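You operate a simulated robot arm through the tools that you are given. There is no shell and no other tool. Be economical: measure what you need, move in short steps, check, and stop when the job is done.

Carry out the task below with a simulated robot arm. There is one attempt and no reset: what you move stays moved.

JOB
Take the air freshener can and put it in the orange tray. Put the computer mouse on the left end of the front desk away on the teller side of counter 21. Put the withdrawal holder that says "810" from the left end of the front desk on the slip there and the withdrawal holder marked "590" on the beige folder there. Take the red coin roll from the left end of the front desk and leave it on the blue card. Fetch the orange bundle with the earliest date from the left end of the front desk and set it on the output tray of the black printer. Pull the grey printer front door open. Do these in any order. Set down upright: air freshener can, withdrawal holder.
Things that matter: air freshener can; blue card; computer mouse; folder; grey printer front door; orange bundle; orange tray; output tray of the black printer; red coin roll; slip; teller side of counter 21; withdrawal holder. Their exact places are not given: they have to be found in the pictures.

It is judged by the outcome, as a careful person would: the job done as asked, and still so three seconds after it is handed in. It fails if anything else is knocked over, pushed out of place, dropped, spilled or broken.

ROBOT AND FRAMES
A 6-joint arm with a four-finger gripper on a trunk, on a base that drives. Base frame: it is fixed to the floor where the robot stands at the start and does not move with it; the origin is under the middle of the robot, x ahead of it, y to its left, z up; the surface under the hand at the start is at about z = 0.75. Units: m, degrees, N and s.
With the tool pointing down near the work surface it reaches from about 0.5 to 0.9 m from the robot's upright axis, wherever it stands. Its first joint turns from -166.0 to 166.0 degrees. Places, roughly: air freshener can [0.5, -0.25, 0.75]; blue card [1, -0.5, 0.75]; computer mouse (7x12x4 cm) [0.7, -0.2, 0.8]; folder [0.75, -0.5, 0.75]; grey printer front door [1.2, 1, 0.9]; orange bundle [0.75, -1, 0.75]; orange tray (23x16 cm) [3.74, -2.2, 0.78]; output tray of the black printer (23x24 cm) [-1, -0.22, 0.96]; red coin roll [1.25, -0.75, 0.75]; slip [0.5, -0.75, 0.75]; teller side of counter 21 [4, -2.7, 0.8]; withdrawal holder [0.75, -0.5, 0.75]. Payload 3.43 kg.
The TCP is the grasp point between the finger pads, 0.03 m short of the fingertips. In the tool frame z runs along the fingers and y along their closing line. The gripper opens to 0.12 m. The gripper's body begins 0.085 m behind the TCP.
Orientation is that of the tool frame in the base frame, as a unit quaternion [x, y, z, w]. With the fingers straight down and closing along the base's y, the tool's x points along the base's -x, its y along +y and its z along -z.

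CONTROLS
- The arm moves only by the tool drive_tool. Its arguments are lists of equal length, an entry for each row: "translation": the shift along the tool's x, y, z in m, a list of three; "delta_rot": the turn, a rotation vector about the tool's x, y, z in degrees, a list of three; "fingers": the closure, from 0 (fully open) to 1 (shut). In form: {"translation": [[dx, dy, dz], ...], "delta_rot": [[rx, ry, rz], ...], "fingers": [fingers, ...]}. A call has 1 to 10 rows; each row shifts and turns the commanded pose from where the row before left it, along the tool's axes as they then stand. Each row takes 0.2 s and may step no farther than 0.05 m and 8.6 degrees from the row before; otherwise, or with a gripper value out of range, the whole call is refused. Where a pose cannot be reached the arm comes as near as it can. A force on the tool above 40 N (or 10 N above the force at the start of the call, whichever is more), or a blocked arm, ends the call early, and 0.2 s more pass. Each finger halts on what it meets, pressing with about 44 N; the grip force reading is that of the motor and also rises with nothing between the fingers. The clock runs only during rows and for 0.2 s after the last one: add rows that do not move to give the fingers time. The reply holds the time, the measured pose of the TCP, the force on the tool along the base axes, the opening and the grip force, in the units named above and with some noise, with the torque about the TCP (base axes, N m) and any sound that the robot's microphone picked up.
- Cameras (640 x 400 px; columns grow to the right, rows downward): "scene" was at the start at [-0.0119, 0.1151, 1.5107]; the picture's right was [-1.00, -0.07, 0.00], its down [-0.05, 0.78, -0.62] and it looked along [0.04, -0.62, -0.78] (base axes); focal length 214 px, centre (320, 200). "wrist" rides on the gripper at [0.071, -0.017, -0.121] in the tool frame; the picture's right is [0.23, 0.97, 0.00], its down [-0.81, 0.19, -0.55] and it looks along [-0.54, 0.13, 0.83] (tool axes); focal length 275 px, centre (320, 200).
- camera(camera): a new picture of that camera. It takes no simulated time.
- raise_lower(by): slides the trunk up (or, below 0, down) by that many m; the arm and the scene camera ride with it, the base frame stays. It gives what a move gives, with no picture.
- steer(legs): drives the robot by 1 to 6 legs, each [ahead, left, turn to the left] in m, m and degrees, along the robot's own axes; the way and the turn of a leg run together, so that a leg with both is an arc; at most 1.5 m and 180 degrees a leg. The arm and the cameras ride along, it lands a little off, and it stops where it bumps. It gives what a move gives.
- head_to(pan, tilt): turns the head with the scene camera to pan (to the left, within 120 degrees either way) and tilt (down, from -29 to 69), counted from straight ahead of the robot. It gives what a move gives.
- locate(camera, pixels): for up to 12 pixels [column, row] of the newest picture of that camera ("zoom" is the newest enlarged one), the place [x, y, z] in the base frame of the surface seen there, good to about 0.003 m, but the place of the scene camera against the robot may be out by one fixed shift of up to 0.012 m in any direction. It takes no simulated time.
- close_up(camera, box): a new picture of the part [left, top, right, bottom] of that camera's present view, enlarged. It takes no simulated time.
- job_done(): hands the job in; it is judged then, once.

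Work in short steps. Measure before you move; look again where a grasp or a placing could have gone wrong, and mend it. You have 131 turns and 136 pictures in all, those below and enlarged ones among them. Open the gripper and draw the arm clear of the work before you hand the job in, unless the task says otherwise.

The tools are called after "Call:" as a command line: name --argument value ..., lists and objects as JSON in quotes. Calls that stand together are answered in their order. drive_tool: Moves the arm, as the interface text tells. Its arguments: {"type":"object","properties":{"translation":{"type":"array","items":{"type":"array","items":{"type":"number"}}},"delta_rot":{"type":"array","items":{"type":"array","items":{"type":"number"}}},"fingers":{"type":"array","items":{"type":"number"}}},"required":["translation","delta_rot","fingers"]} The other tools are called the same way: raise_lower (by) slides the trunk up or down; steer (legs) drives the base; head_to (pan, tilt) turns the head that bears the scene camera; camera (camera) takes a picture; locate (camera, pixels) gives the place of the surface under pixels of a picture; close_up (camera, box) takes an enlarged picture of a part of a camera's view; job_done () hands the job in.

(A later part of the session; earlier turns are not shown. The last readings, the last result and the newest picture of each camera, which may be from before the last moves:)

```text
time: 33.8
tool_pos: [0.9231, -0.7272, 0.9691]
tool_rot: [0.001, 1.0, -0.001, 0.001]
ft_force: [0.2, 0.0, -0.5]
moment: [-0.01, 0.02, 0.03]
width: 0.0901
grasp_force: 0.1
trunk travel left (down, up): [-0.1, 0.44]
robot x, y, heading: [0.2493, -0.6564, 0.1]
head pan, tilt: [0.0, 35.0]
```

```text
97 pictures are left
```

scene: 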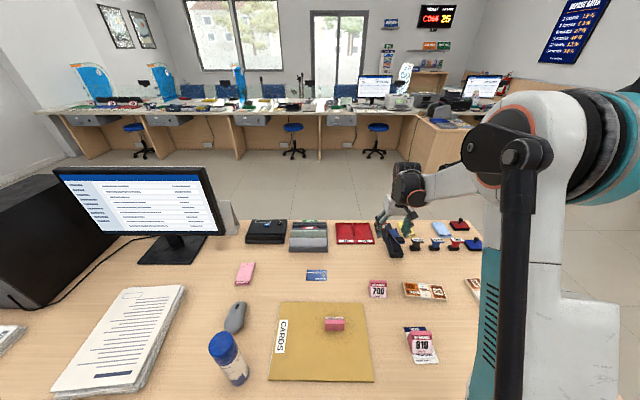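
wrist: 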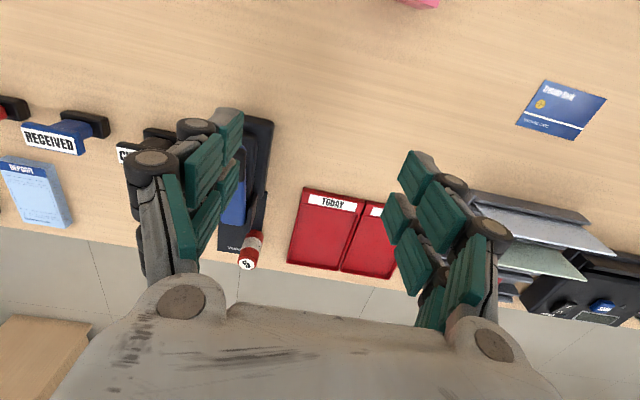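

The roll stands at about (1.158,-0.777), top z 0.817, beside the stapler. I check the stapler's clearances near it.

Call:
close_up --camera "scene" --box '[360, 205, 440, 255]'

Call:
close_up --camera "wrist" --box '[200, 205, 300, 268]'

Call:
locate --camera "zoom" --pixels '[[310, 165], [345, 100], [220, 110], [290, 115], [310, 150], [150, 60], [380, 60], [395, 160], [160, 220], [250, 300], [335, 60]]'

```text
8.00 times, centred on (400, 230) of scene
```

zoom: 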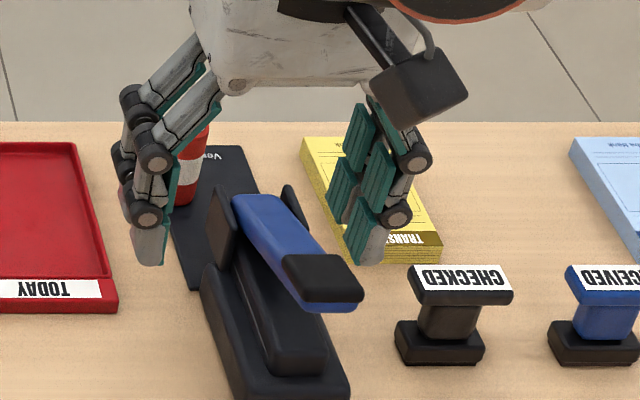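

```text
6.35 times, centred on (250, 236) of wrist
```

zoom: 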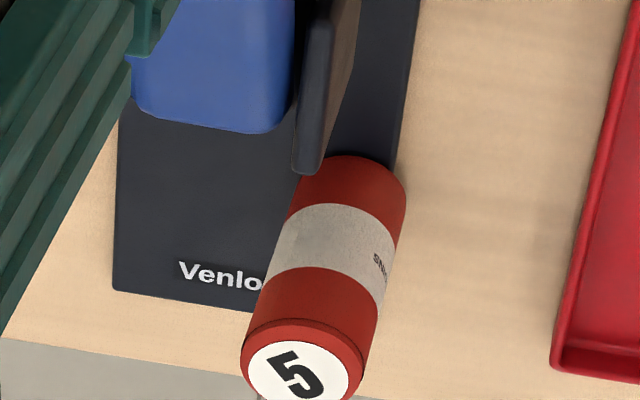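

```text
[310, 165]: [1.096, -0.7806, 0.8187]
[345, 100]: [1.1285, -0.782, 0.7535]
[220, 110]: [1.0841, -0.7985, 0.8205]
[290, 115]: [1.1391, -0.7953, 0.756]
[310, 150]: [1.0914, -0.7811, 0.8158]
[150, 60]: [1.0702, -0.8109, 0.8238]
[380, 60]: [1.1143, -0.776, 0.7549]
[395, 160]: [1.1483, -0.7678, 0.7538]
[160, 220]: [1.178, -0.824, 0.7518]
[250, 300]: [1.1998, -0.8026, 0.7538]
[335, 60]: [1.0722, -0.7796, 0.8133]
```

Stapler ends at x≈1.10, so the fingers clear it. I nudge the base for reach, then move above the roll.

Call:
steer --legs '[[0.05, -0.05, 0]]'

Call:
drive_tool --translation '[[-0.045, 0, 0], [-0.045, 0, 0], [-0.045, 0, 0], [-0.04, 0, 0.01]]' --delta_rot '[[0, 0, 0], [0, 0, 0], [0, 0, 0], [0, 0, 0]]' --fingers '[0.4, 0.4, 0.45, 0.45]'

Call:
camera --camera "wrist"

```text
time: 34.8
tool_pos: [0.9657, -0.7727, 0.9732]
tool_rot: [0.0, 1.0, -0.003, 0.005]
ft_force: [0.4, -0.3, 0.2]
moment: [0.04, -0.02, 0.03]
width: 0.09
grasp_force: 0.2
trunk travel left (down, up): [-0.1, 0.44]
robot x, y, heading: [0.2986, -0.705, -0.2]
head pan, tilt: [0.0, 35.0]
```

```text
time: 35.8
tool_pos: [1.1416, -0.7721, 0.9643]
tool_rot: [0.0, 1.0, -0.002, 0.003]
ft_force: [0.4, -0.2, -0.7]
moment: [-0.01, 0.01, -0.01]
width: 0.0662
grasp_force: 0.0
trunk travel left (down, up): [-0.1, 0.44]
robot x, y, heading: [0.2974, -0.7031, 0.1]
head pan, tilt: [0.0, 35.0]
```

```text
94 pictures are left
```

wrist: 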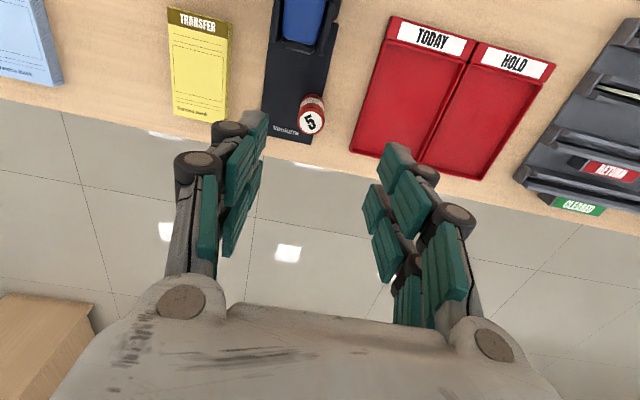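

Locate roll top and the tray's near edge.

Call:
close_up --camera "wrist" --box '[250, 70, 410, 170]'

Call:
locate --camera "zoom" --pixels '[[240, 210], [205, 210], [285, 215], [245, 165], [240, 240], [440, 200], [412, 290], [425, 250]]'

```text
4.00 times, centred on (330, 120) of wrist
```

zoom: 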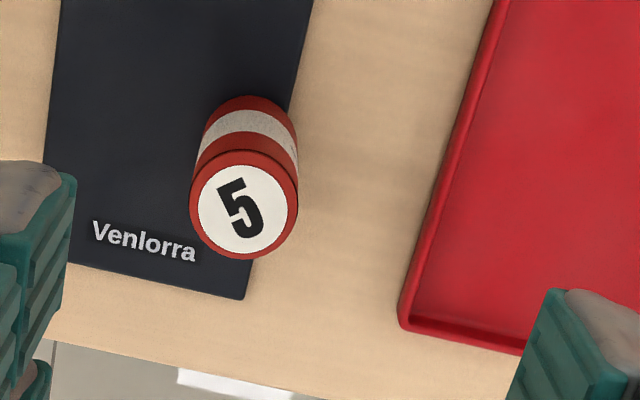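

```text
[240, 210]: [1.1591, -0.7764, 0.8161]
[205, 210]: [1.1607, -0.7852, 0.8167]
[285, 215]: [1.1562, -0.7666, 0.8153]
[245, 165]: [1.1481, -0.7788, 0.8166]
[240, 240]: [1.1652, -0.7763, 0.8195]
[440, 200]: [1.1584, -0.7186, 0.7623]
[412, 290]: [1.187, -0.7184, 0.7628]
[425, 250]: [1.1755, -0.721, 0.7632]
```

Roll axis (1.158,-0.776). Descend onto it and grip.

Call:
drive_tool --translation '[[-0.0165, -0.004, 0.02], [0, 0, 0.048], [0, 0, 0.048], [0, 0, 0.03], [0, 0, 0.018]]' --delta_rot '[[0, 0, 0], [0, 0, 0], [0, 0, 0], [0, 0, 0], [0, 0, 0]]' --fingers '[0.45, 0.45, 0.45, 0.45, 0.45]'

Call:
camera --camera "wrist"

```text
time: 37.0
tool_pos: [1.1602, -0.7782, 0.7994]
tool_rot: [0.0, 1.0, -0.002, 0.004]
ft_force: [-0.4, 0.1, 0.3]
moment: [0.02, 0.02, 0.0]
width: 0.066
grasp_force: 0.0
trunk travel left (down, up): [-0.1, 0.44]
robot x, y, heading: [0.2983, -0.7044, -0.3]
head pan, tilt: [0.0, 35.0]
```

```text
92 pictures are left
```

wrist: 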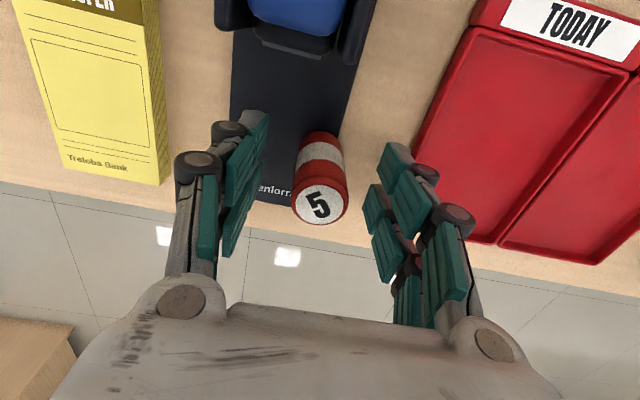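

Centred; close and lift.

Call:
drive_tool --translation '[[0, 0, 0], [0, 0, 0], [0, 0, 0], [0, 0, -0.03], [0, 0, -0.05], [0, 0, -0.05]]' --delta_rot '[[0, 0, 0], [0, 0, 0], [0, 0, 0], [0, 0, 0], [0, 0, 0], [0, 0, 0]]' --fingers '[0.8, 0.9, 0.9, 0.9, 0.9, 0.9]'

Call:
drive_tool --translation '[[0.03, 0.035, 0], [0.03, 0.035, 0], [0.03, 0.035, 0], [0.03, 0.035, 0], [0.03, 0.035, 0], [0.03, 0.035, 0], [0.03, 0.035, 0], [0.03, 0.035, 0]]' --delta_rot '[[0, 0, 0], [0, 0, 0], [0, 0, 0], [0, 0, 0], [0, 0, 0], [0, 0, 0], [0, 0, 0], [0, 0, 0]]' --fingers '[0.9, 0.9, 0.9, 0.9, 0.9, 0.9, 0.9, 0.9]'

Call:
camera --camera "wrist"

```text
time: 38.4
tool_pos: [1.1591, -0.7785, 0.932]
tool_rot: [0.0, 1.0, -0.002, 0.004]
ft_force: [0.6, -0.1, -0.7]
moment: [-0.04, 0.0, 0.0]
width: 0.0244
grasp_force: 43.8
trunk travel left (down, up): [-0.1, 0.44]
robot x, y, heading: [0.2941, -0.701, -0.1]
head pan, tilt: [0.0, 35.0]
```

```text
time: 40.2
tool_pos: [0.9178, -0.4987, 0.9256]
tool_rot: [0.0, 1.0, -0.003, 0.005]
ft_force: [0.6, 0.4, -1.9]
moment: [-0.01, 0.03, -0.01]
width: 0.024
grasp_force: 44.0
trunk travel left (down, up): [-0.1, 0.44]
robot x, y, heading: [0.2987, -0.7012, 0.0]
head pan, tilt: [0.0, 35.0]
```

```text
91 pictures are left
```

wrist: 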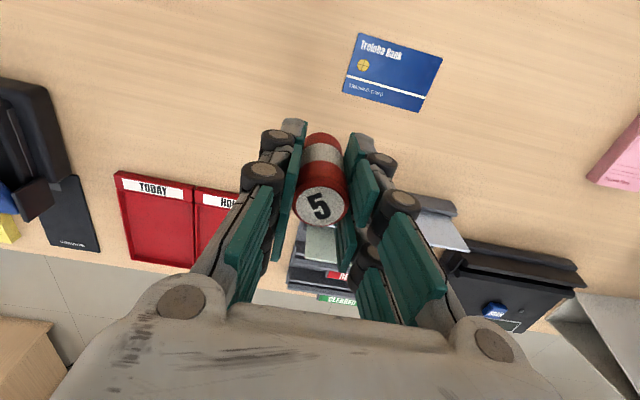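

Roll held. Locate the card's corners.

Call:
locate --camera "wrist" --pixels '[[361, 36], [439, 58], [420, 108], [344, 91], [391, 74]]'

```text
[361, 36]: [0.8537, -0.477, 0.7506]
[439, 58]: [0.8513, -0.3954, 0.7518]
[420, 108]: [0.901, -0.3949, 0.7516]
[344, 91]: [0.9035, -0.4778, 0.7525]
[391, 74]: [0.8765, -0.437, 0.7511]
```

Card centre (0.877,-0.436). Move over it and lower.

Call:
drive_tool --translation '[[0.0205, 0.032, 0], [0.0205, 0.032, 0], [0, 0, 0.045], [0, 0, 0.045], [0, 0, 0.03]]' --delta_rot '[[0, 0, 0], [0, 0, 0], [0, 0, 0], [0, 0, 0], [0, 0, 0]]' --fingers '[0.9, 0.9, 0.9, 0.9, 0.9]'

Call:
camera --camera "wrist"

```text
time: 41.4
tool_pos: [0.8775, -0.4342, 0.8065]
tool_rot: [0.0, 1.0, -0.002, 0.005]
ft_force: [0.1, 0.7, -1.9]
moment: [0.01, -0.04, 0.01]
width: 0.0242
grasp_force: 43.7
trunk travel left (down, up): [-0.1, 0.44]
robot x, y, heading: [0.2962, -0.702, -0.3]
head pan, tilt: [0.0, 35.0]
```

```text
90 pictures are left
```

wrist: 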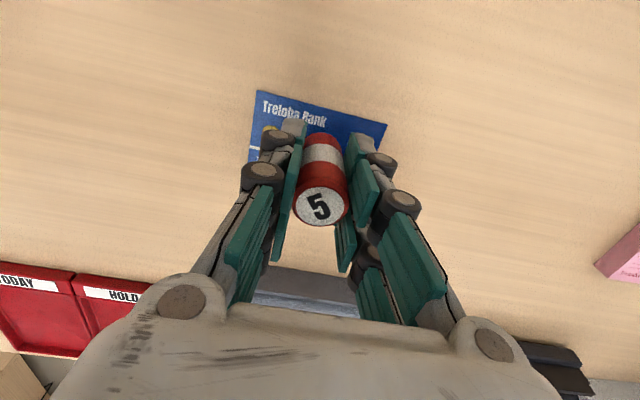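

Lower in small steps, release, lift.

Call:
drive_tool --translation '[[0, 0, 0.003], [0, 0, 0.003], [0, 0, 0.0015], [0, 0, 0], [0, 0, 0], [0, 0, 0], [0, 0, -0.04], [0, 0, -0.05], [0, 0, -0.05]]' --delta_rot '[[0, 0, 0], [0, 0, 0], [0, 0, 0], [0, 0, 0], [0, 0, 0], [0, 0, 0], [0, 0, 0], [0, 0, 0], [0, 0, 0]]' --fingers '[0.9, 0.9, 0.9, 0.6, 0.5, 0.5, 0.5, 0.5, 0.5]'

Call:
camera --camera "wrist"

```text
time: 43.4
tool_pos: [0.8763, -0.4362, 0.94]
tool_rot: [0.0, 1.0, -0.003, 0.005]
ft_force: [-0.6, 0.2, 0.5]
moment: [0.01, -0.03, 0.03]
width: 0.0602
grasp_force: 0.0
trunk travel left (down, up): [-0.1, 0.44]
robot x, y, heading: [0.2943, -0.7056, 0.0]
head pan, tilt: [0.0, 35.0]
```

```text
89 pictures are left
```

wrist: 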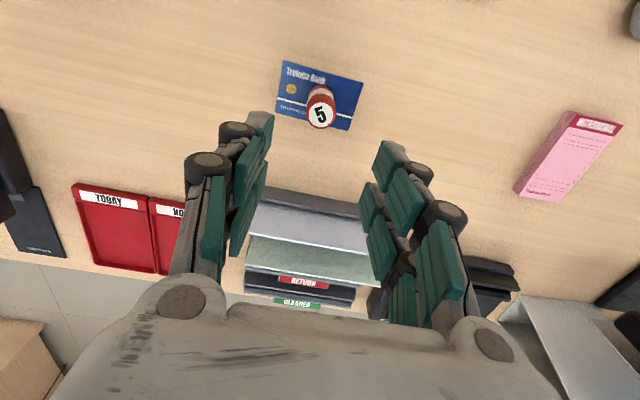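

Roll on card. Before taking the bundle, I look at the black printer behind me.

Call:
head_to --pan 120 --tilt 25

Call:
camera --camera "scene"

```text
time: 45.4
tool_pos: [0.8779, -0.4359, 0.939]
tool_rot: [0.001, 1.0, -0.002, 0.005]
ft_force: [0.6, 0.0, 0.1]
moment: [0.0, 0.02, -0.01]
width: 0.0601
grasp_force: 0.1
trunk travel left (down, up): [-0.1, 0.44]
robot x, y, heading: [0.295, -0.7036, 0.0]
head pan, tilt: [120.0, 25.0]
```

```text
88 pictures are left
```

scene: 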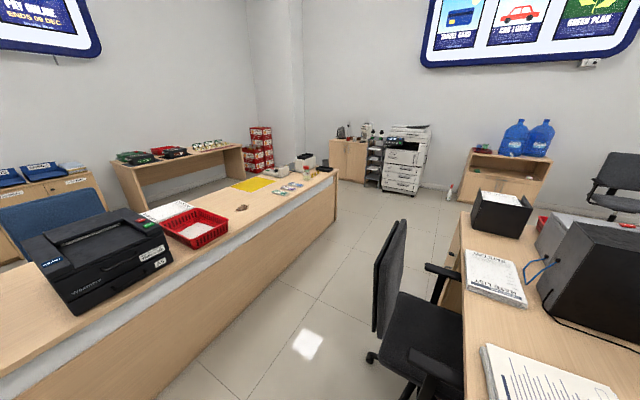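

The black printer's top has the recessed output area; zoom and locate.

Call:
close_up --camera "scene" --box '[10, 190, 200, 309]'

Call:
locate --camera "zoom" --pixels '[[270, 110], [180, 130], [360, 80], [270, 150], [240, 95], [150, 170], [420, 110], [200, 200], [220, 390], [530, 270]]'

```text
3.36 times, centred on (105, 250) of scene
```

zoom: 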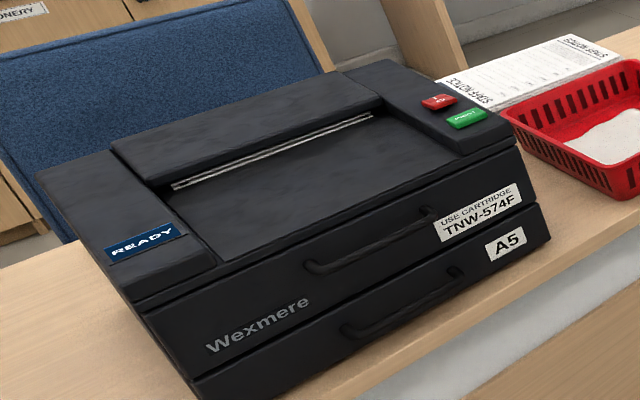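

```text
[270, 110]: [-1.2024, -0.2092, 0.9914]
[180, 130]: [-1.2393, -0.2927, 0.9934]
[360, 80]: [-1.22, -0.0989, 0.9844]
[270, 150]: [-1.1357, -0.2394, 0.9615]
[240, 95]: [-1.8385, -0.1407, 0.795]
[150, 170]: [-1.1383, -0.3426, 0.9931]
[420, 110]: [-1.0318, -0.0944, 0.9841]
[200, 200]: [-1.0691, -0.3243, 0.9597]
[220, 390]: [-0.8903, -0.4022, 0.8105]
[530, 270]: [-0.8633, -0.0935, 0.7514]
```

The output tray recess spans x -1.13..-0.93, y -0.33..-0.12 at z 0.96. Now back off a bit and turn the gripper so it closes across the bundle.

Call:
steer --legs '[[-0.14, -0.1, 0]]'

Call:
drive_tool --translation '[[0, -0.03, 0], [0, -0.03, 0], [0, -0.03, 0], [0, -0.03, 0], [0, 0, 0], [0, 0, 0], [0, 0, 0], [0, 0, 0], [0, 0, 0], [0, 0, 0]]' --delta_rot '[[0, 0, 8.5], [0, 0, 8.5], [0, 0, 8.5], [0, 0, 8.5], [0, 0, 8.5], [0, 0, 8.5], [0, 0, 8.5], [0, 0, 8.5], [0, 0, 8.5], [0, 0, 8.5]]' --fingers '[0.2, 0.2, 0.2, 0.2, 0.2, 0.2, 0.2, 0.2, 0.2, 0.2]'

Call:
camera --camera "wrist"

```text
time: 46.9
tool_pos: [0.745, -0.537, 0.9357]
tool_rot: [0.0, 1.0, -0.001, 0.001]
ft_force: [-0.1, 0.5, 0.5]
moment: [0.03, -0.01, 0.01]
width: 0.0598
grasp_force: 0.0
trunk travel left (down, up): [-0.1, 0.44]
robot x, y, heading: [0.1593, -0.8027, 0.0]
head pan, tilt: [120.0, 25.0]
```

```text
time: 49.1
tool_pos: [0.7186, -0.6542, 0.9354]
tool_rot: [0.676, 0.737, 0.0, 0.002]
ft_force: [-0.1, 0.2, -0.1]
moment: [-0.01, 0.02, 0.01]
width: 0.0961
grasp_force: 0.0
trunk travel left (down, up): [-0.1, 0.44]
robot x, y, heading: [0.1614, -0.8012, 0.1]
head pan, tilt: [120.0, 25.0]
```

```text
86 pictures are left
```

wrist: 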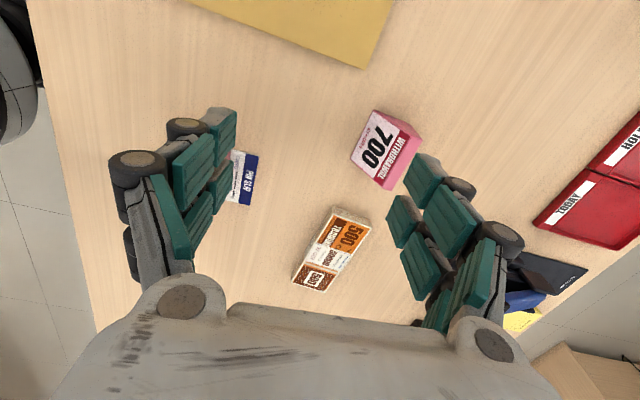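

Zoom for the bundle's outline.

Call:
close_up --camera "wrist" --box '[270, 195, 390, 270]'

Call:
locate --camera "zoom" --pixels '[[350, 90], [520, 140], [260, 260], [420, 290], [390, 190], [330, 240]]'

Call:
locate --camera "wrist" --pixels '[[336, 213], [366, 221], [299, 278], [321, 286]]'

```text
5.33 times, centred on (330, 232) of wrist
```

zoom: 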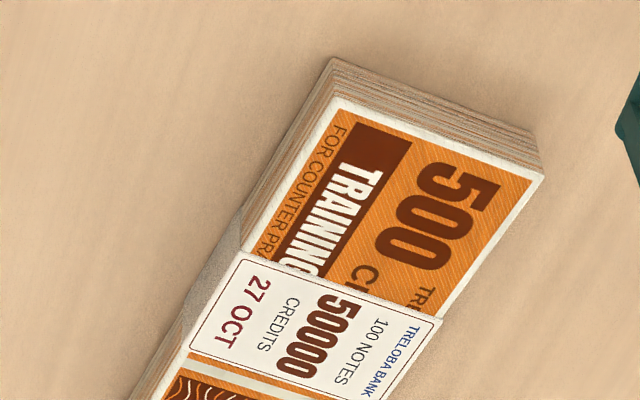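

```text
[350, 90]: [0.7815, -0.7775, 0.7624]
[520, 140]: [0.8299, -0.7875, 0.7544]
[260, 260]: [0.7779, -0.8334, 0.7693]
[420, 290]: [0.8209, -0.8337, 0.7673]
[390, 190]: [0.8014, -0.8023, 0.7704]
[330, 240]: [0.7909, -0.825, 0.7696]
```

```text
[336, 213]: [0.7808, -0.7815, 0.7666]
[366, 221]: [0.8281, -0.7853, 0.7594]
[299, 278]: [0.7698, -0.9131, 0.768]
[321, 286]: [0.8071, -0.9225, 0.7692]
```

Bundle centre ≈(0.797,-0.851), yaw about -7°, width ≈4.5 cm. Rotate 12° more and move over it.

Call:
drive_tool --translation '[[0, 0, 0], [0, 0, 0], [-0.0372, 0.0204, 0], [-0.0372, 0.0204, 0], [-0.0372, 0.0204, 0], [-0.0372, 0.0204, 0], [-0.0372, 0.0204, 0], [0, 0, 0.045], [0, 0, 0.045]]' --delta_rot '[[0, 0, 6], [0, 0, 6], [0, 0, 0], [0, 0, 0], [0, 0, 0], [0, 0, 0], [0, 0, 0], [0, 0, 0], [0, 0, 0]]' --fingers '[0.3, 0.3, 0.3, 0.3, 0.3, 0.3, 0.3, 0.3, 0.3]'

Call:
camera --camera "wrist"

```text
time: 51.1
tool_pos: [0.7979, -0.8508, 0.8463]
tool_rot: [0.75, 0.662, 0.0, 0.002]
ft_force: [0.0, 0.2, 0.3]
moment: [-0.03, -0.04, -0.03]
width: 0.0839
grasp_force: 0.0
trunk travel left (down, up): [-0.1, 0.44]
robot x, y, heading: [0.1577, -0.8051, -0.2]
head pan, tilt: [120.0, 25.0]
```

```text
84 pictures are left
```

wrist: 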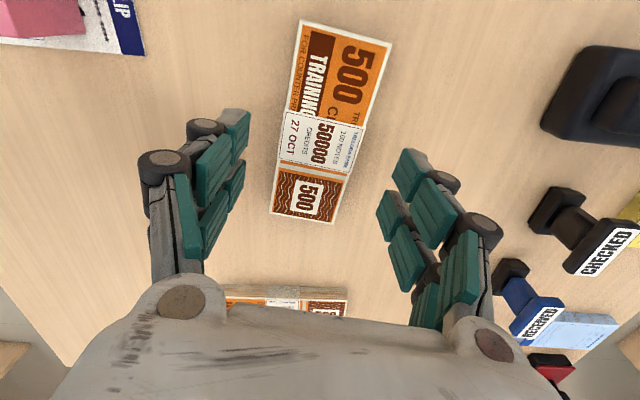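

Well centred (bundle centre ≈(325,130)). Descend and grip.

Call:
drive_tool --translation '[[0, 0, 0.04], [0, 0, 0.02], [0, 0, 0], [0, 0, 0], [0, 0, 0], [0, 0, 0]]' --delta_rot '[[0, 0, 0], [0, 0, 0], [0, 0, 0], [0, 0, 0], [0, 0, 0], [0, 0, 0]]' --fingers '[0.3, 0.3, 0.6, 0.8, 0.8, 0.8]'

Call:
drive_tool --translation '[[0, 0, -0.02], [0, 0, -0.04], [0, 0, -0.05], [0, 0, -0.05], [0, 0, -0.05], [0, 0, -0.05], [0, 0, -0.05]]' --delta_rot '[[0, 0, 0], [0, 0, 0], [0, 0, 0], [0, 0, 0], [0, 0, 0], [0, 0, 0], [0, 0, 0]]' --fingers '[0.8, 0.8, 0.8, 0.8, 0.8, 0.8, 0.8]'

Call:
camera --camera "wrist"

```text
time: 52.5
tool_pos: [0.7981, -0.8491, 0.7865]
tool_rot: [0.749, 0.662, 0.0, 0.001]
ft_force: [-0.2, 0.3, 0.2]
moment: [-0.01, 0.02, 0.0]
width: 0.0594
grasp_force: 44.6
trunk travel left (down, up): [-0.1, 0.44]
robot x, y, heading: [0.1584, -0.8043, -0.0]
head pan, tilt: [120.0, 25.0]
```

```text
time: 54.1
tool_pos: [0.7976, -0.8497, 1.0957]
tool_rot: [0.75, 0.662, -0.001, 0.001]
ft_force: [0.7, -0.1, -1.7]
moment: [0.03, 0.0, -0.01]
width: 0.0594
grasp_force: 44.1
trunk travel left (down, up): [-0.1, 0.44]
robot x, y, heading: [0.1618, -0.803, -0.1]
head pan, tilt: [120.0, 25.0]
```

```text
83 pictures are left
```

wrist: 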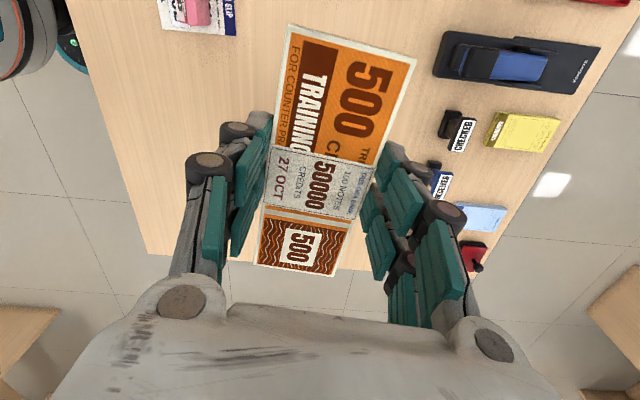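

Bundle held. Before driving to the printer I check the chair and counter edge positions.

Call:
camera --camera "scene"

Call:
locate --camera "scene" --pixels '[[382, 265], [400, 220], [376, 325], [368, 357], [430, 340], [100, 395], [235, 275], [318, 190], [150, 350]]'

```text
82 pictures are left
```

scene: 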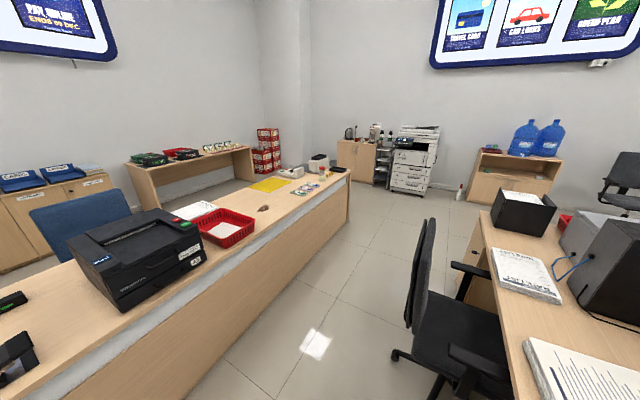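

```text
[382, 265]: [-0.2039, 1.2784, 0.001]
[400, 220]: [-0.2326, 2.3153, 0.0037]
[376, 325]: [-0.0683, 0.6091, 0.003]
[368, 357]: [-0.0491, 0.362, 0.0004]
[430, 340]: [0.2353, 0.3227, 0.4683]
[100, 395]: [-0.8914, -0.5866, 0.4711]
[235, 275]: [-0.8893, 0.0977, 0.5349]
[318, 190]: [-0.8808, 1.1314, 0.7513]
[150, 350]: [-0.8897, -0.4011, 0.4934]
```

Counter edge is x≈-0.88, chair beyond y≈0.3. Back up, turn around clockwise, then sidestep toward the printer.

Call:
steer --legs '[[-0.44, 0, 0], [0, 0, -180], [0, -0.5, 0]]'

Call:
head_to --pan 10 --tilt 45

Call:
camera --camera "scene"

Call:
camera --camera "wrist"

```text
time: 66.8
tool_pos: [-0.9003, -0.2152, 1.0956]
tool_rot: [-0.647, 0.762, 0.0, 0.0]
ft_force: [-0.2, 0.1, -1.1]
moment: [0.0, 0.02, 0.01]
width: 0.0592
grasp_force: 43.9
trunk travel left (down, up): [-0.1, 0.44]
robot x, y, heading: [-0.2644, -0.2941, 177.4]
head pan, tilt: [120.0, 25.0]
```

```text
time: 68.7
tool_pos: [-0.9, -0.2159, 1.0956]
tool_rot: [-0.647, 0.762, 0.001, -0.001]
ft_force: [-0.6, -0.8, -0.2]
moment: [0.03, 0.02, 0.0]
width: 0.0592
grasp_force: 44.1
trunk travel left (down, up): [-0.1, 0.44]
robot x, y, heading: [-0.2651, -0.2899, 177.7]
head pan, tilt: [10.0, 45.0]
```

```text
81 pictures are left
```

scene: 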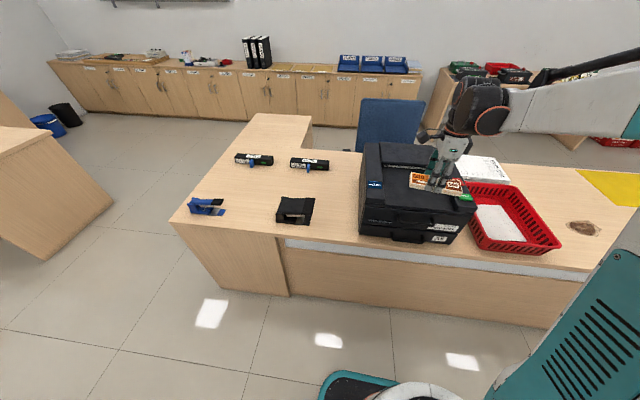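

```text
80 pictures are left
```

wrist: 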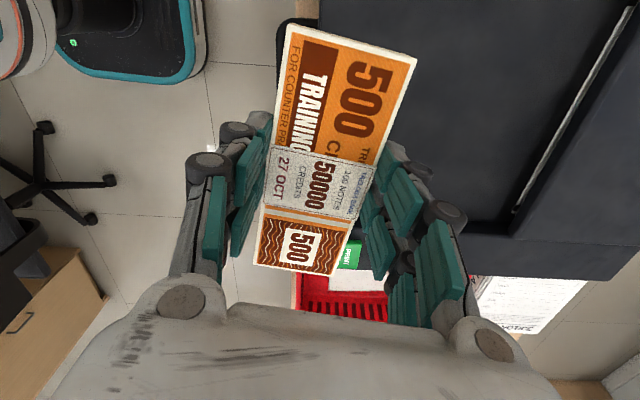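

I zoom on the printer top to measure the recess.

Call:
close_up --camera "scene" --box '[350, 130, 500, 224]'

Call:
locate --camera "zoom" --pixels '[[170, 260], [180, 190], [290, 280], [150, 290], [90, 200], [340, 300], [480, 340], [120, 60], [150, 155], [400, 330], [330, 250], [200, 310]]'

```text
4.26 times, centred on (425, 177) of scene
```

zoom: 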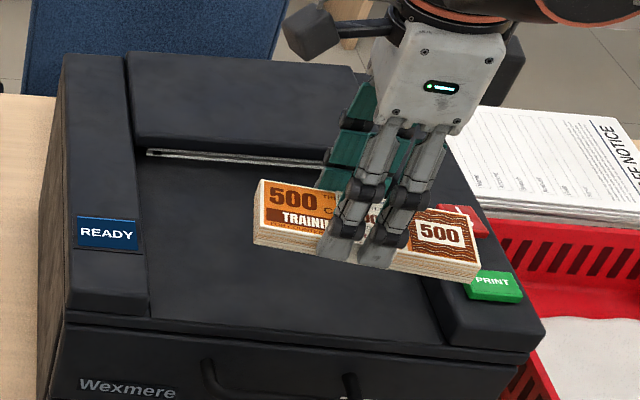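

```text
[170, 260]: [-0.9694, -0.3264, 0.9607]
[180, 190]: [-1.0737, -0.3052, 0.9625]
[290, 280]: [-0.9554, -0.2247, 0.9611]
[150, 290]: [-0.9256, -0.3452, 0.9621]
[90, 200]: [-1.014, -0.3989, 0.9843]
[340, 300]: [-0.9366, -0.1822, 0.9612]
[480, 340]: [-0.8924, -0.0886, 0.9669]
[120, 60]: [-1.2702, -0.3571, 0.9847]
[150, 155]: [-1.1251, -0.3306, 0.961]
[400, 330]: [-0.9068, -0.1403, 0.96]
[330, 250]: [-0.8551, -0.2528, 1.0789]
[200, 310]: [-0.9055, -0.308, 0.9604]
```

Tray floor z 0.961, centre ≈(-1.015,-0.23). Move over the centre and lower.

Call:
drive_tool --translation '[[0.01, 0.037, 0], [0.01, 0.037, 0], [0.0106, 0.0375, 0], [0, 0, 0.04], [0, 0, 0.04]]' --delta_rot '[[0, 0, 0], [0, 0, 0], [0, 0, 0], [0, 0, 0], [0, 0, 0]]' --fingers '[0.8, 0.8, 0.8, 0.8, 0.8]'

Call:
camera --camera "wrist"

Call:
close_up --camera "scene" --box '[350, 130, 500, 224]'

```text
time: 69.9
tool_pos: [-1.0154, -0.2294, 1.0161]
tool_rot: [-0.647, 0.763, 0.001, 0.0]
ft_force: [0.5, 0.0, -0.5]
moment: [-0.02, 0.03, -0.02]
width: 0.0592
grasp_force: 43.8
trunk travel left (down, up): [-0.1, 0.44]
robot x, y, heading: [-0.2652, -0.2906, 177.7]
head pan, tilt: [10.0, 45.0]
```

```text
78 pictures are left
```

wrist: 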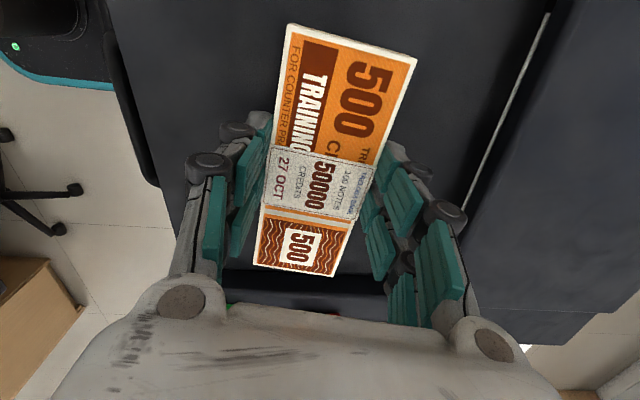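

```text
4.26 times, centred on (425, 177) of scene
```

zoom: 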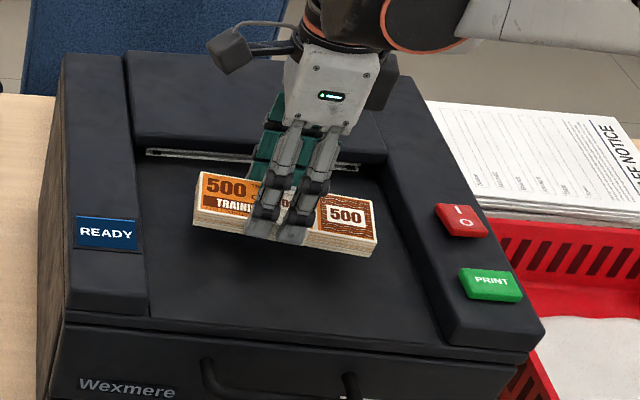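

Centred in the recess. Lower in small steps and release.

Call:
drive_tool --translation '[[0, 0, 0.01], [0, 0, 0.006], [0, 0, 0.003], [0, 0, 0.001]]' --delta_rot '[[0, 0, 0], [0, 0, 0], [0, 0, 0], [0, 0, 0]]' --fingers '[0.8, 0.8, 0.8, 0.8]'

Call:
drive_tool --translation '[[0, 0, 0], [0, 0, 0], [0, 0, 0], [0, 0, -0.04], [0, 0, -0.05], [0, 0, -0.05]]' --delta_rot '[[0, 0, 0], [0, 0, 0], [0, 0, 0], [0, 0, 0], [0, 0, 0], [0, 0, 0]]' --fingers '[0.4, 0.3, 0.3, 0.3, 0.3, 0.3]'

Call:
close_up --camera "scene" --box '[350, 130, 500, 224]'

```text
time: 70.9
tool_pos: [-1.0144, -0.2272, 0.9967]
tool_rot: [-0.647, 0.763, 0.001, 0.0]
ft_force: [-0.6, 0.0, -1.6]
moment: [-0.01, 0.03, 0.0]
width: 0.0596
grasp_force: 43.9
trunk travel left (down, up): [-0.1, 0.44]
robot x, y, heading: [-0.2642, -0.2891, 177.6]
head pan, tilt: [10.0, 45.0]
```

```text
time: 72.3
tool_pos: [-1.0143, -0.23, 1.1363]
tool_rot: [-0.647, 0.762, 0.001, 0.0]
ft_force: [-0.3, 0.7, -0.2]
moment: [0.01, -0.01, -0.01]
width: 0.0841
grasp_force: 0.0
trunk travel left (down, up): [-0.1, 0.44]
robot x, y, heading: [-0.264, -0.2893, 177.6]
head pan, tilt: [10.0, 45.0]
```

```text
4.26 times, centred on (425, 177) of scene
```

zoom: 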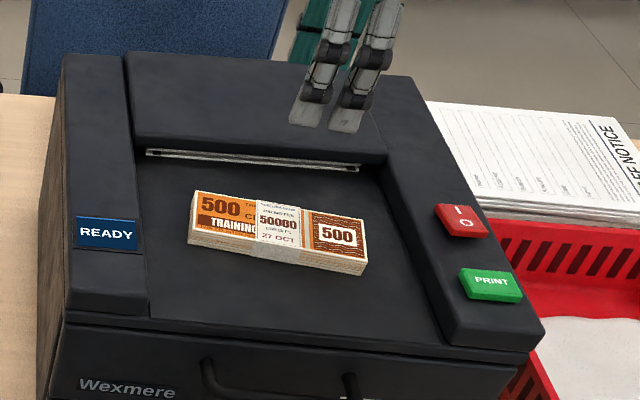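

Bundle set in the tray. Now turn back toward the desk for the can.

Call:
steer --legs '[[0, 0, 180], [0.1, -0.1, 2.4]]'

Call:
camera --camera "wrist"

Call:
camera --camera "scene"

```text
time: 81.0
tool_pos: [0.5903, -0.3954, 1.1347]
tool_rot: [0.738, 0.675, -0.001, 0.001]
ft_force: [0.0, -0.5, -0.3]
moment: [0.0, -0.02, -0.01]
width: 0.0841
grasp_force: 0.1
trunk travel left (down, up): [-0.1, 0.44]
robot x, y, heading: [-0.1656, -0.388, 1.9]
head pan, tilt: [10.0, 45.0]
```

```text
75 pictures are left
```

wrist: 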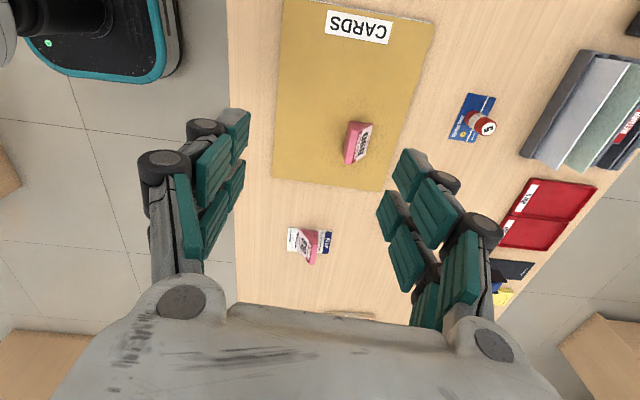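

```text
74 pictures are left
```

scene: 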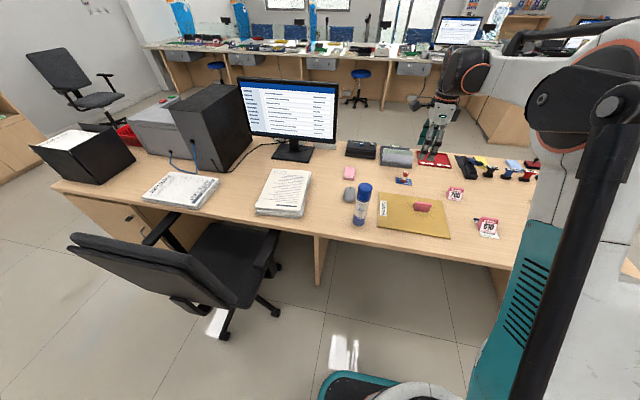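

I unwind the gripper rotation so the camera faces the can, and locate the can in the scene picture.

Call:
locate --camera "scene" --pixels '[[364, 186], [362, 205], [360, 222], [349, 195]]'

Call:
drive_tool --translation '[[0, 0, 0], [0, 0, 0], [0, 0, 0], [0, 0, 0], [0, 0, 0], [0, 0, 0], [0, 0, 0], [0, 0, 0], [0, 0, 0], [0, 0, 0]]' --delta_rot '[[0, 0, -8.6], [0, 0, -8.6], [0, 0, -8.6], [0, 0, -8.6], [0, 0, -8.6], [0, 0, -8.6], [0, 0, -8.6], [0, 0, -8.6], [0, 0, -8.6], [0, 0, -8.6]]' --fingers '[0.1, 0.1, 0.1, 0.1, 0.1, 0.1, 0.1, 0.1, 0.1, 0.1]'

Call:
drive_tool --translation '[[0.03, 0.035, 0], [0.03, 0.035, 0], [0.03, 0.035, 0], [0.02, 0.035, 0]]' --delta_rot '[[0, 0, -8.2], [0, 0, 0], [0, 0, 0], [0, 0, 0]]' --fingers '[0.1, 0.1, 0.1, 0.1]'

Call:
camera --camera "wrist"

```text
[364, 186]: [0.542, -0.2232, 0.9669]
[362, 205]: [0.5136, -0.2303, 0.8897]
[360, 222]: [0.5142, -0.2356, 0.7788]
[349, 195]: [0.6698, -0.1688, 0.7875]
```

```text
time: 83.2
tool_pos: [0.5908, -0.3941, 1.1353]
tool_rot: [0.078, 0.997, -0.002, 0.001]
ft_force: [-0.2, -0.9, 0.4]
moment: [-0.01, -0.02, -0.02]
width: 0.1081
grasp_force: 0.1
trunk travel left (down, up): [-0.1, 0.44]
robot x, y, heading: [-0.1585, -0.3912, 2.0]
head pan, tilt: [10.0, 45.0]
```

```text
time: 84.2
tool_pos: [0.487, -0.2498, 1.133]
tool_rot: [0.009, 1.0, -0.003, 0.001]
ft_force: [-0.9, 0.0, -0.3]
moment: [0.0, -0.01, 0.0]
width: 0.1079
grasp_force: 0.0
trunk travel left (down, up): [-0.1, 0.44]
robot x, y, heading: [-0.1627, -0.3903, 1.9]
head pan, tilt: [10.0, 45.0]
```

```text
73 pictures are left
```

wrist: 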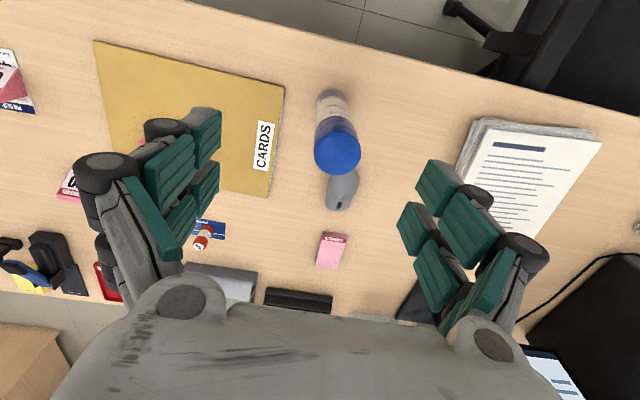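

Locate the can's cap.

Call:
locate --camera "wrist" --pixels '[[338, 152], [320, 150], [356, 153], [340, 168], [336, 140], [330, 105]]'

```text
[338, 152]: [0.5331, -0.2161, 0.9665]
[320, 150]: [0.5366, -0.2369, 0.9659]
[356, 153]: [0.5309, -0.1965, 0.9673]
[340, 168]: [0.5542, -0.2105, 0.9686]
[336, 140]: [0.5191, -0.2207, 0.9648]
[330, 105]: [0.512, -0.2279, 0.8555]
```

Can axis ≈(0.540,-0.217), top 0.967. Move above and descend around it.

Call:
drive_tool --translation '[[-0.026, 0.0165, 0], [-0.027, 0.0165, 0], [0, 0, 0.04], [0, 0, 0.04]]' --delta_rot '[[0, 0, 0], [0, 0, 0], [0, 0, 0], [0, 0, 0]]' --fingers '[0.1, 0.1, 0.1, 0.1]'

Call:
camera --camera "wrist"

```text
time: 85.2
tool_pos: [0.5435, -0.2179, 1.0541]
tool_rot: [0.008, 1.0, 0.0, 0.002]
ft_force: [0.9, 0.8, 1.5]
moment: [0.04, -0.02, 0.01]
width: 0.1077
grasp_force: 0.0
trunk travel left (down, up): [-0.1, 0.44]
robot x, y, heading: [-0.163, -0.3929, 1.7]
head pan, tilt: [10.0, 45.0]
```

```text
72 pictures are left
```

wrist: 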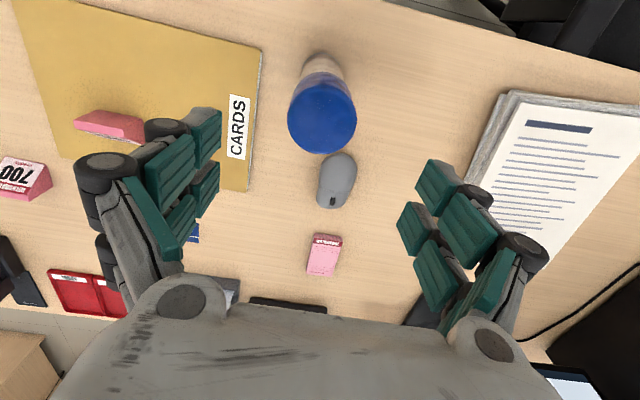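

Check cap centre once more here.

Call:
locate --camera "wrist" --pixels '[[322, 120], [292, 120], [352, 120], [322, 148], [322, 92], [322, 84]]'

```text
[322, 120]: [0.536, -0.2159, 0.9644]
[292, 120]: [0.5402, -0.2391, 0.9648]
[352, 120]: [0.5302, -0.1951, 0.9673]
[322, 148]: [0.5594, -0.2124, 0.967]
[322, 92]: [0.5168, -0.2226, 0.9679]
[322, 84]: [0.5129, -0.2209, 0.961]
```

Centre (0.538,-0.217): shift 5 mm back, descend, and grip.

Call:
drive_tool --translation '[[0.005, 0, 0.03], [0, 0, 0.045], [0, 0, 0.045], [0, 0, 0.036], [0, 0, 0], [0, 0, 0], [0, 0, 0], [0, 0, 0]]' --delta_rot '[[0, 0, 0], [0, 0, 0], [0, 0, 0], [0, 0, 0], [0, 0, 0], [0, 0, 0], [0, 0, 0], [0, 0, 0]]' --fingers '[0.1, 0.1, 0.1, 0.1, 0.4, 0.7, 0.8, 0.8]'

Call:
camera --camera "wrist"

```text
time: 87.0
tool_pos: [0.5355, -0.2186, 0.8974]
tool_rot: [0.008, 1.0, 0.0, 0.001]
ft_force: [-0.6, 0.9, -0.3]
moment: [0.02, 0.06, -0.01]
width: 0.0555
grasp_force: 43.8
trunk travel left (down, up): [-0.1, 0.44]
robot x, y, heading: [-0.1613, -0.3902, 1.8]
head pan, tilt: [10.0, 45.0]
```

```text
71 pictures are left
```

wrist: 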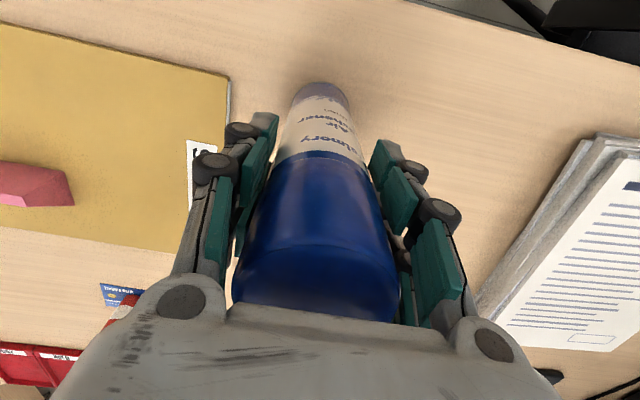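

Can gripped. Lift it well clear, then sidestep right past the desk's end and look toward the counters.

Call:
drive_tool --translation '[[0, 0, -0.02], [0, 0, -0.04], [0, 0, -0.05], [0, 0, -0.05], [0, 0, -0.05], [0, 0, -0.04]]' --delta_rot '[[0, 0, 0], [0, 0, 0], [0, 0, 0], [0, 0, 0], [0, 0, 0], [0, 0, 0]]' --fingers '[0.8, 0.8, 0.8, 0.8, 0.8, 0.8]'

Call:
steer --legs '[[0, -1.35, -1.8]]'

Call:
head_to --pan 10 --tilt 25

Call:
camera --camera "scene"

```text
time: 88.5
tool_pos: [0.5379, -0.2192, 1.148]
tool_rot: [0.009, 1.0, -0.001, 0.001]
ft_force: [-0.2, 0.4, -3.1]
moment: [0.01, 0.03, 0.02]
width: 0.0557
grasp_force: 44.2
trunk travel left (down, up): [-0.1, 0.44]
robot x, y, heading: [-0.1631, -0.3883, 2.0]
head pan, tilt: [10.0, 45.0]
```

```text
time: 95.4
tool_pos: [0.5818, -1.6055, 1.1481]
tool_rot: [0.01, 1.0, -0.001, 0.001]
ft_force: [-0.4, -0.9, -1.9]
moment: [0.02, 0.01, -0.01]
width: 0.0556
grasp_force: 43.6
trunk travel left (down, up): [-0.1, 0.44]
robot x, y, heading: [-0.1226, -1.7744, 1.9]
head pan, tilt: [10.0, 45.0]
```

```text
time: 96.2
tool_pos: [0.5823, -1.6053, 1.148]
tool_rot: [0.01, 1.0, -0.001, 0.001]
ft_force: [0.1, -0.2, -2.2]
moment: [0.0, 0.01, -0.01]
width: 0.0557
grasp_force: 43.8
trunk travel left (down, up): [-0.1, 0.44]
robot x, y, heading: [-0.1168, -1.774, 1.7]
head pan, tilt: [10.0, 25.0]
```

```text
70 pictures are left
```

scene: 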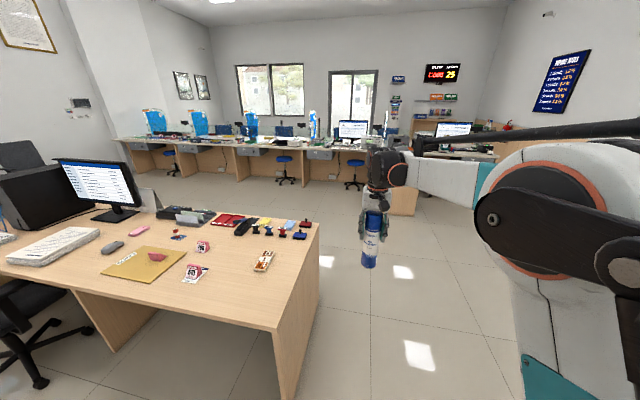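

Zoom on the counter beyond the can and locate its parts.

Call:
close_up --camera "scene" --box '[320, 90, 520, 215]'

Call:
locate --camera "zoom" --pixels '[[320, 395], [310, 330], [310, 270], [540, 250], [400, 210], [150, 220], [530, 200], [230, 100], [50, 200], [450, 205]]'

```text
3.20 times, centred on (420, 152) of scene
```

zoom: 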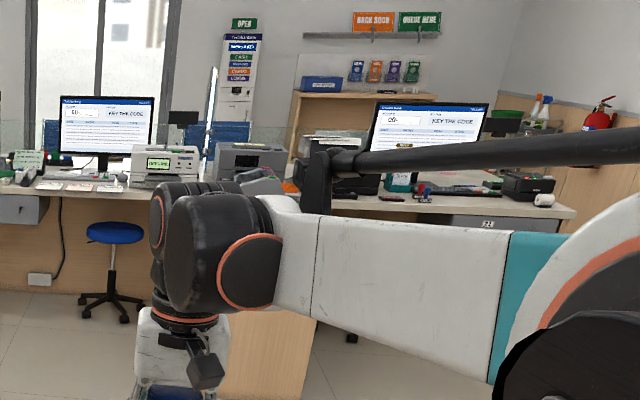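

```text
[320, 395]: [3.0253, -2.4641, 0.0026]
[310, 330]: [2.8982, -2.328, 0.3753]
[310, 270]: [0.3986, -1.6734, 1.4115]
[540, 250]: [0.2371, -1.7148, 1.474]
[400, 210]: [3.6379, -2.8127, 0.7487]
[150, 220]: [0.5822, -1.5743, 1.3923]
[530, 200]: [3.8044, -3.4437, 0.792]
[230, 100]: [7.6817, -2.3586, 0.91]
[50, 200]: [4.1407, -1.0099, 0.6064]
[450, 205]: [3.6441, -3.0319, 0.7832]
```

Drawer "21" is at y≈-3.1 on the far counter; the peninsula end is at x≈2.9. I drive closer to look.

Call:
steer --legs '[[1.45, -0.75, -1.7]]'

Call:
head_to --pan 5 --tilt 20

Call:
camera --camera "scene"

Call:
camera --camera "wrist"

```text
refused: leg 1 is longer than a leg can be; nothing moved
```

```text
time: 96.8
tool_pos: [0.5818, -1.6052, 1.1474]
tool_rot: [0.01, 1.0, -0.001, 0.0]
ft_force: [0.0, 0.6, -3.0]
moment: [-0.01, 0.01, 0.02]
width: 0.0554
grasp_force: 44.1
trunk travel left (down, up): [-0.1, 0.44]
robot x, y, heading: [-0.1208, -1.7751, 1.9]
head pan, tilt: [5.0, 20.0]
```

```text
68 pictures are left
```

scene: 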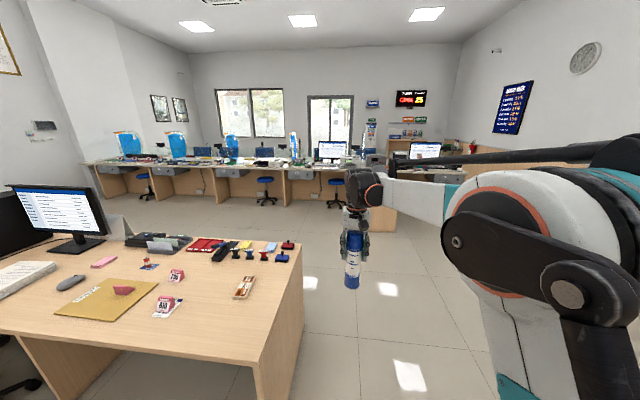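

```text
67 pictures are left
```

wrist: 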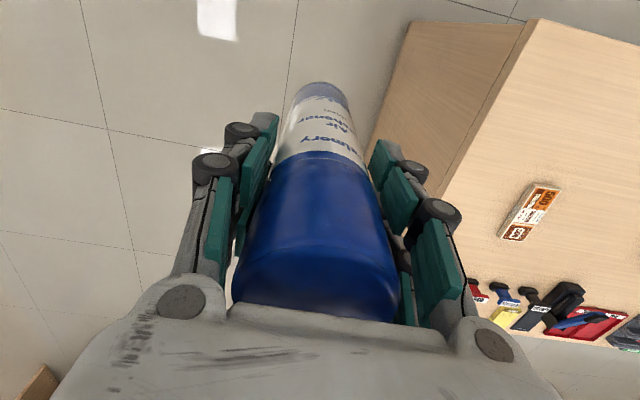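

Refused as too long; split into shorter legs.

Call:
steer --legs '[[1.2, -0.3, -1.9], [0.5, -0.35, 0]]'

Call:
head_to --pan 10 --tilt 25

Call:
camera --camera "scene"

```text
time: 106.2
tool_pos: [2.3002, -2.2673, 1.1483]
tool_rot: [0.03, 1.0, 0.0, 0.001]
ft_force: [0.1, 0.0, -2.8]
moment: [0.02, 0.04, -0.03]
width: 0.0558
grasp_force: 44.1
trunk travel left (down, up): [-0.1, 0.44]
robot x, y, heading: [1.5943, -2.4087, -0.5]
head pan, tilt: [5.0, 20.0]
```

```text
time: 106.8
tool_pos: [2.3006, -2.2677, 1.1489]
tool_rot: [0.029, 1.0, -0.001, 0.001]
ft_force: [-0.9, 0.6, -2.7]
moment: [-0.01, 0.01, 0.04]
width: 0.0554
grasp_force: 44.3
trunk travel left (down, up): [-0.1, 0.44]
robot x, y, heading: [1.5958, -2.4113, -0.4]
head pan, tilt: [10.0, 25.0]
```

```text
66 pictures are left
```

scene: 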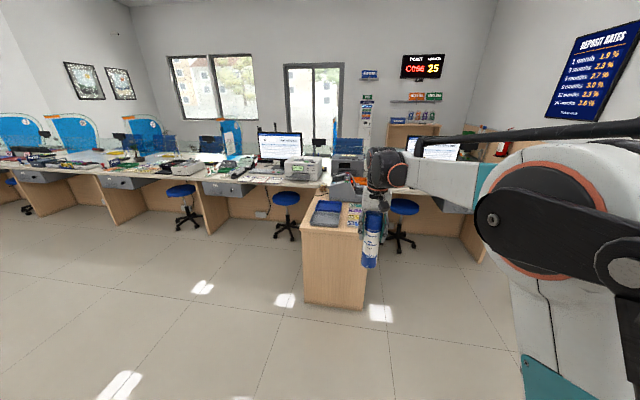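

Zoom on the peninsula.

Call:
close_up --camera "scene" --box '[270, 135, 430, 235]'

Call:
locate --camera "zoom" --pixels '[[230, 315], [190, 160], [140, 360], [360, 370], [280, 200], [350, 210], [330, 290], [270, 155], [560, 280], [60, 290]]'

```text
4.00 times, centred on (350, 185) of scene
```

zoom: 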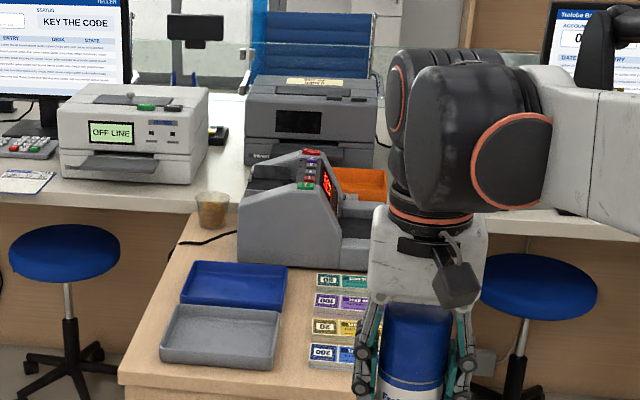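

```text
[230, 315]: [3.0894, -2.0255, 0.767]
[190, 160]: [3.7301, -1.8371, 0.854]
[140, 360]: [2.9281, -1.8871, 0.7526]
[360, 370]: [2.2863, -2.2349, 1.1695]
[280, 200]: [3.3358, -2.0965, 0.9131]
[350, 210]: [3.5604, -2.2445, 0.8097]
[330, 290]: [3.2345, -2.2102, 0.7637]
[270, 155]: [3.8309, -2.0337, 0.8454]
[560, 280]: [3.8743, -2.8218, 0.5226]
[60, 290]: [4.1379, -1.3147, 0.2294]
```

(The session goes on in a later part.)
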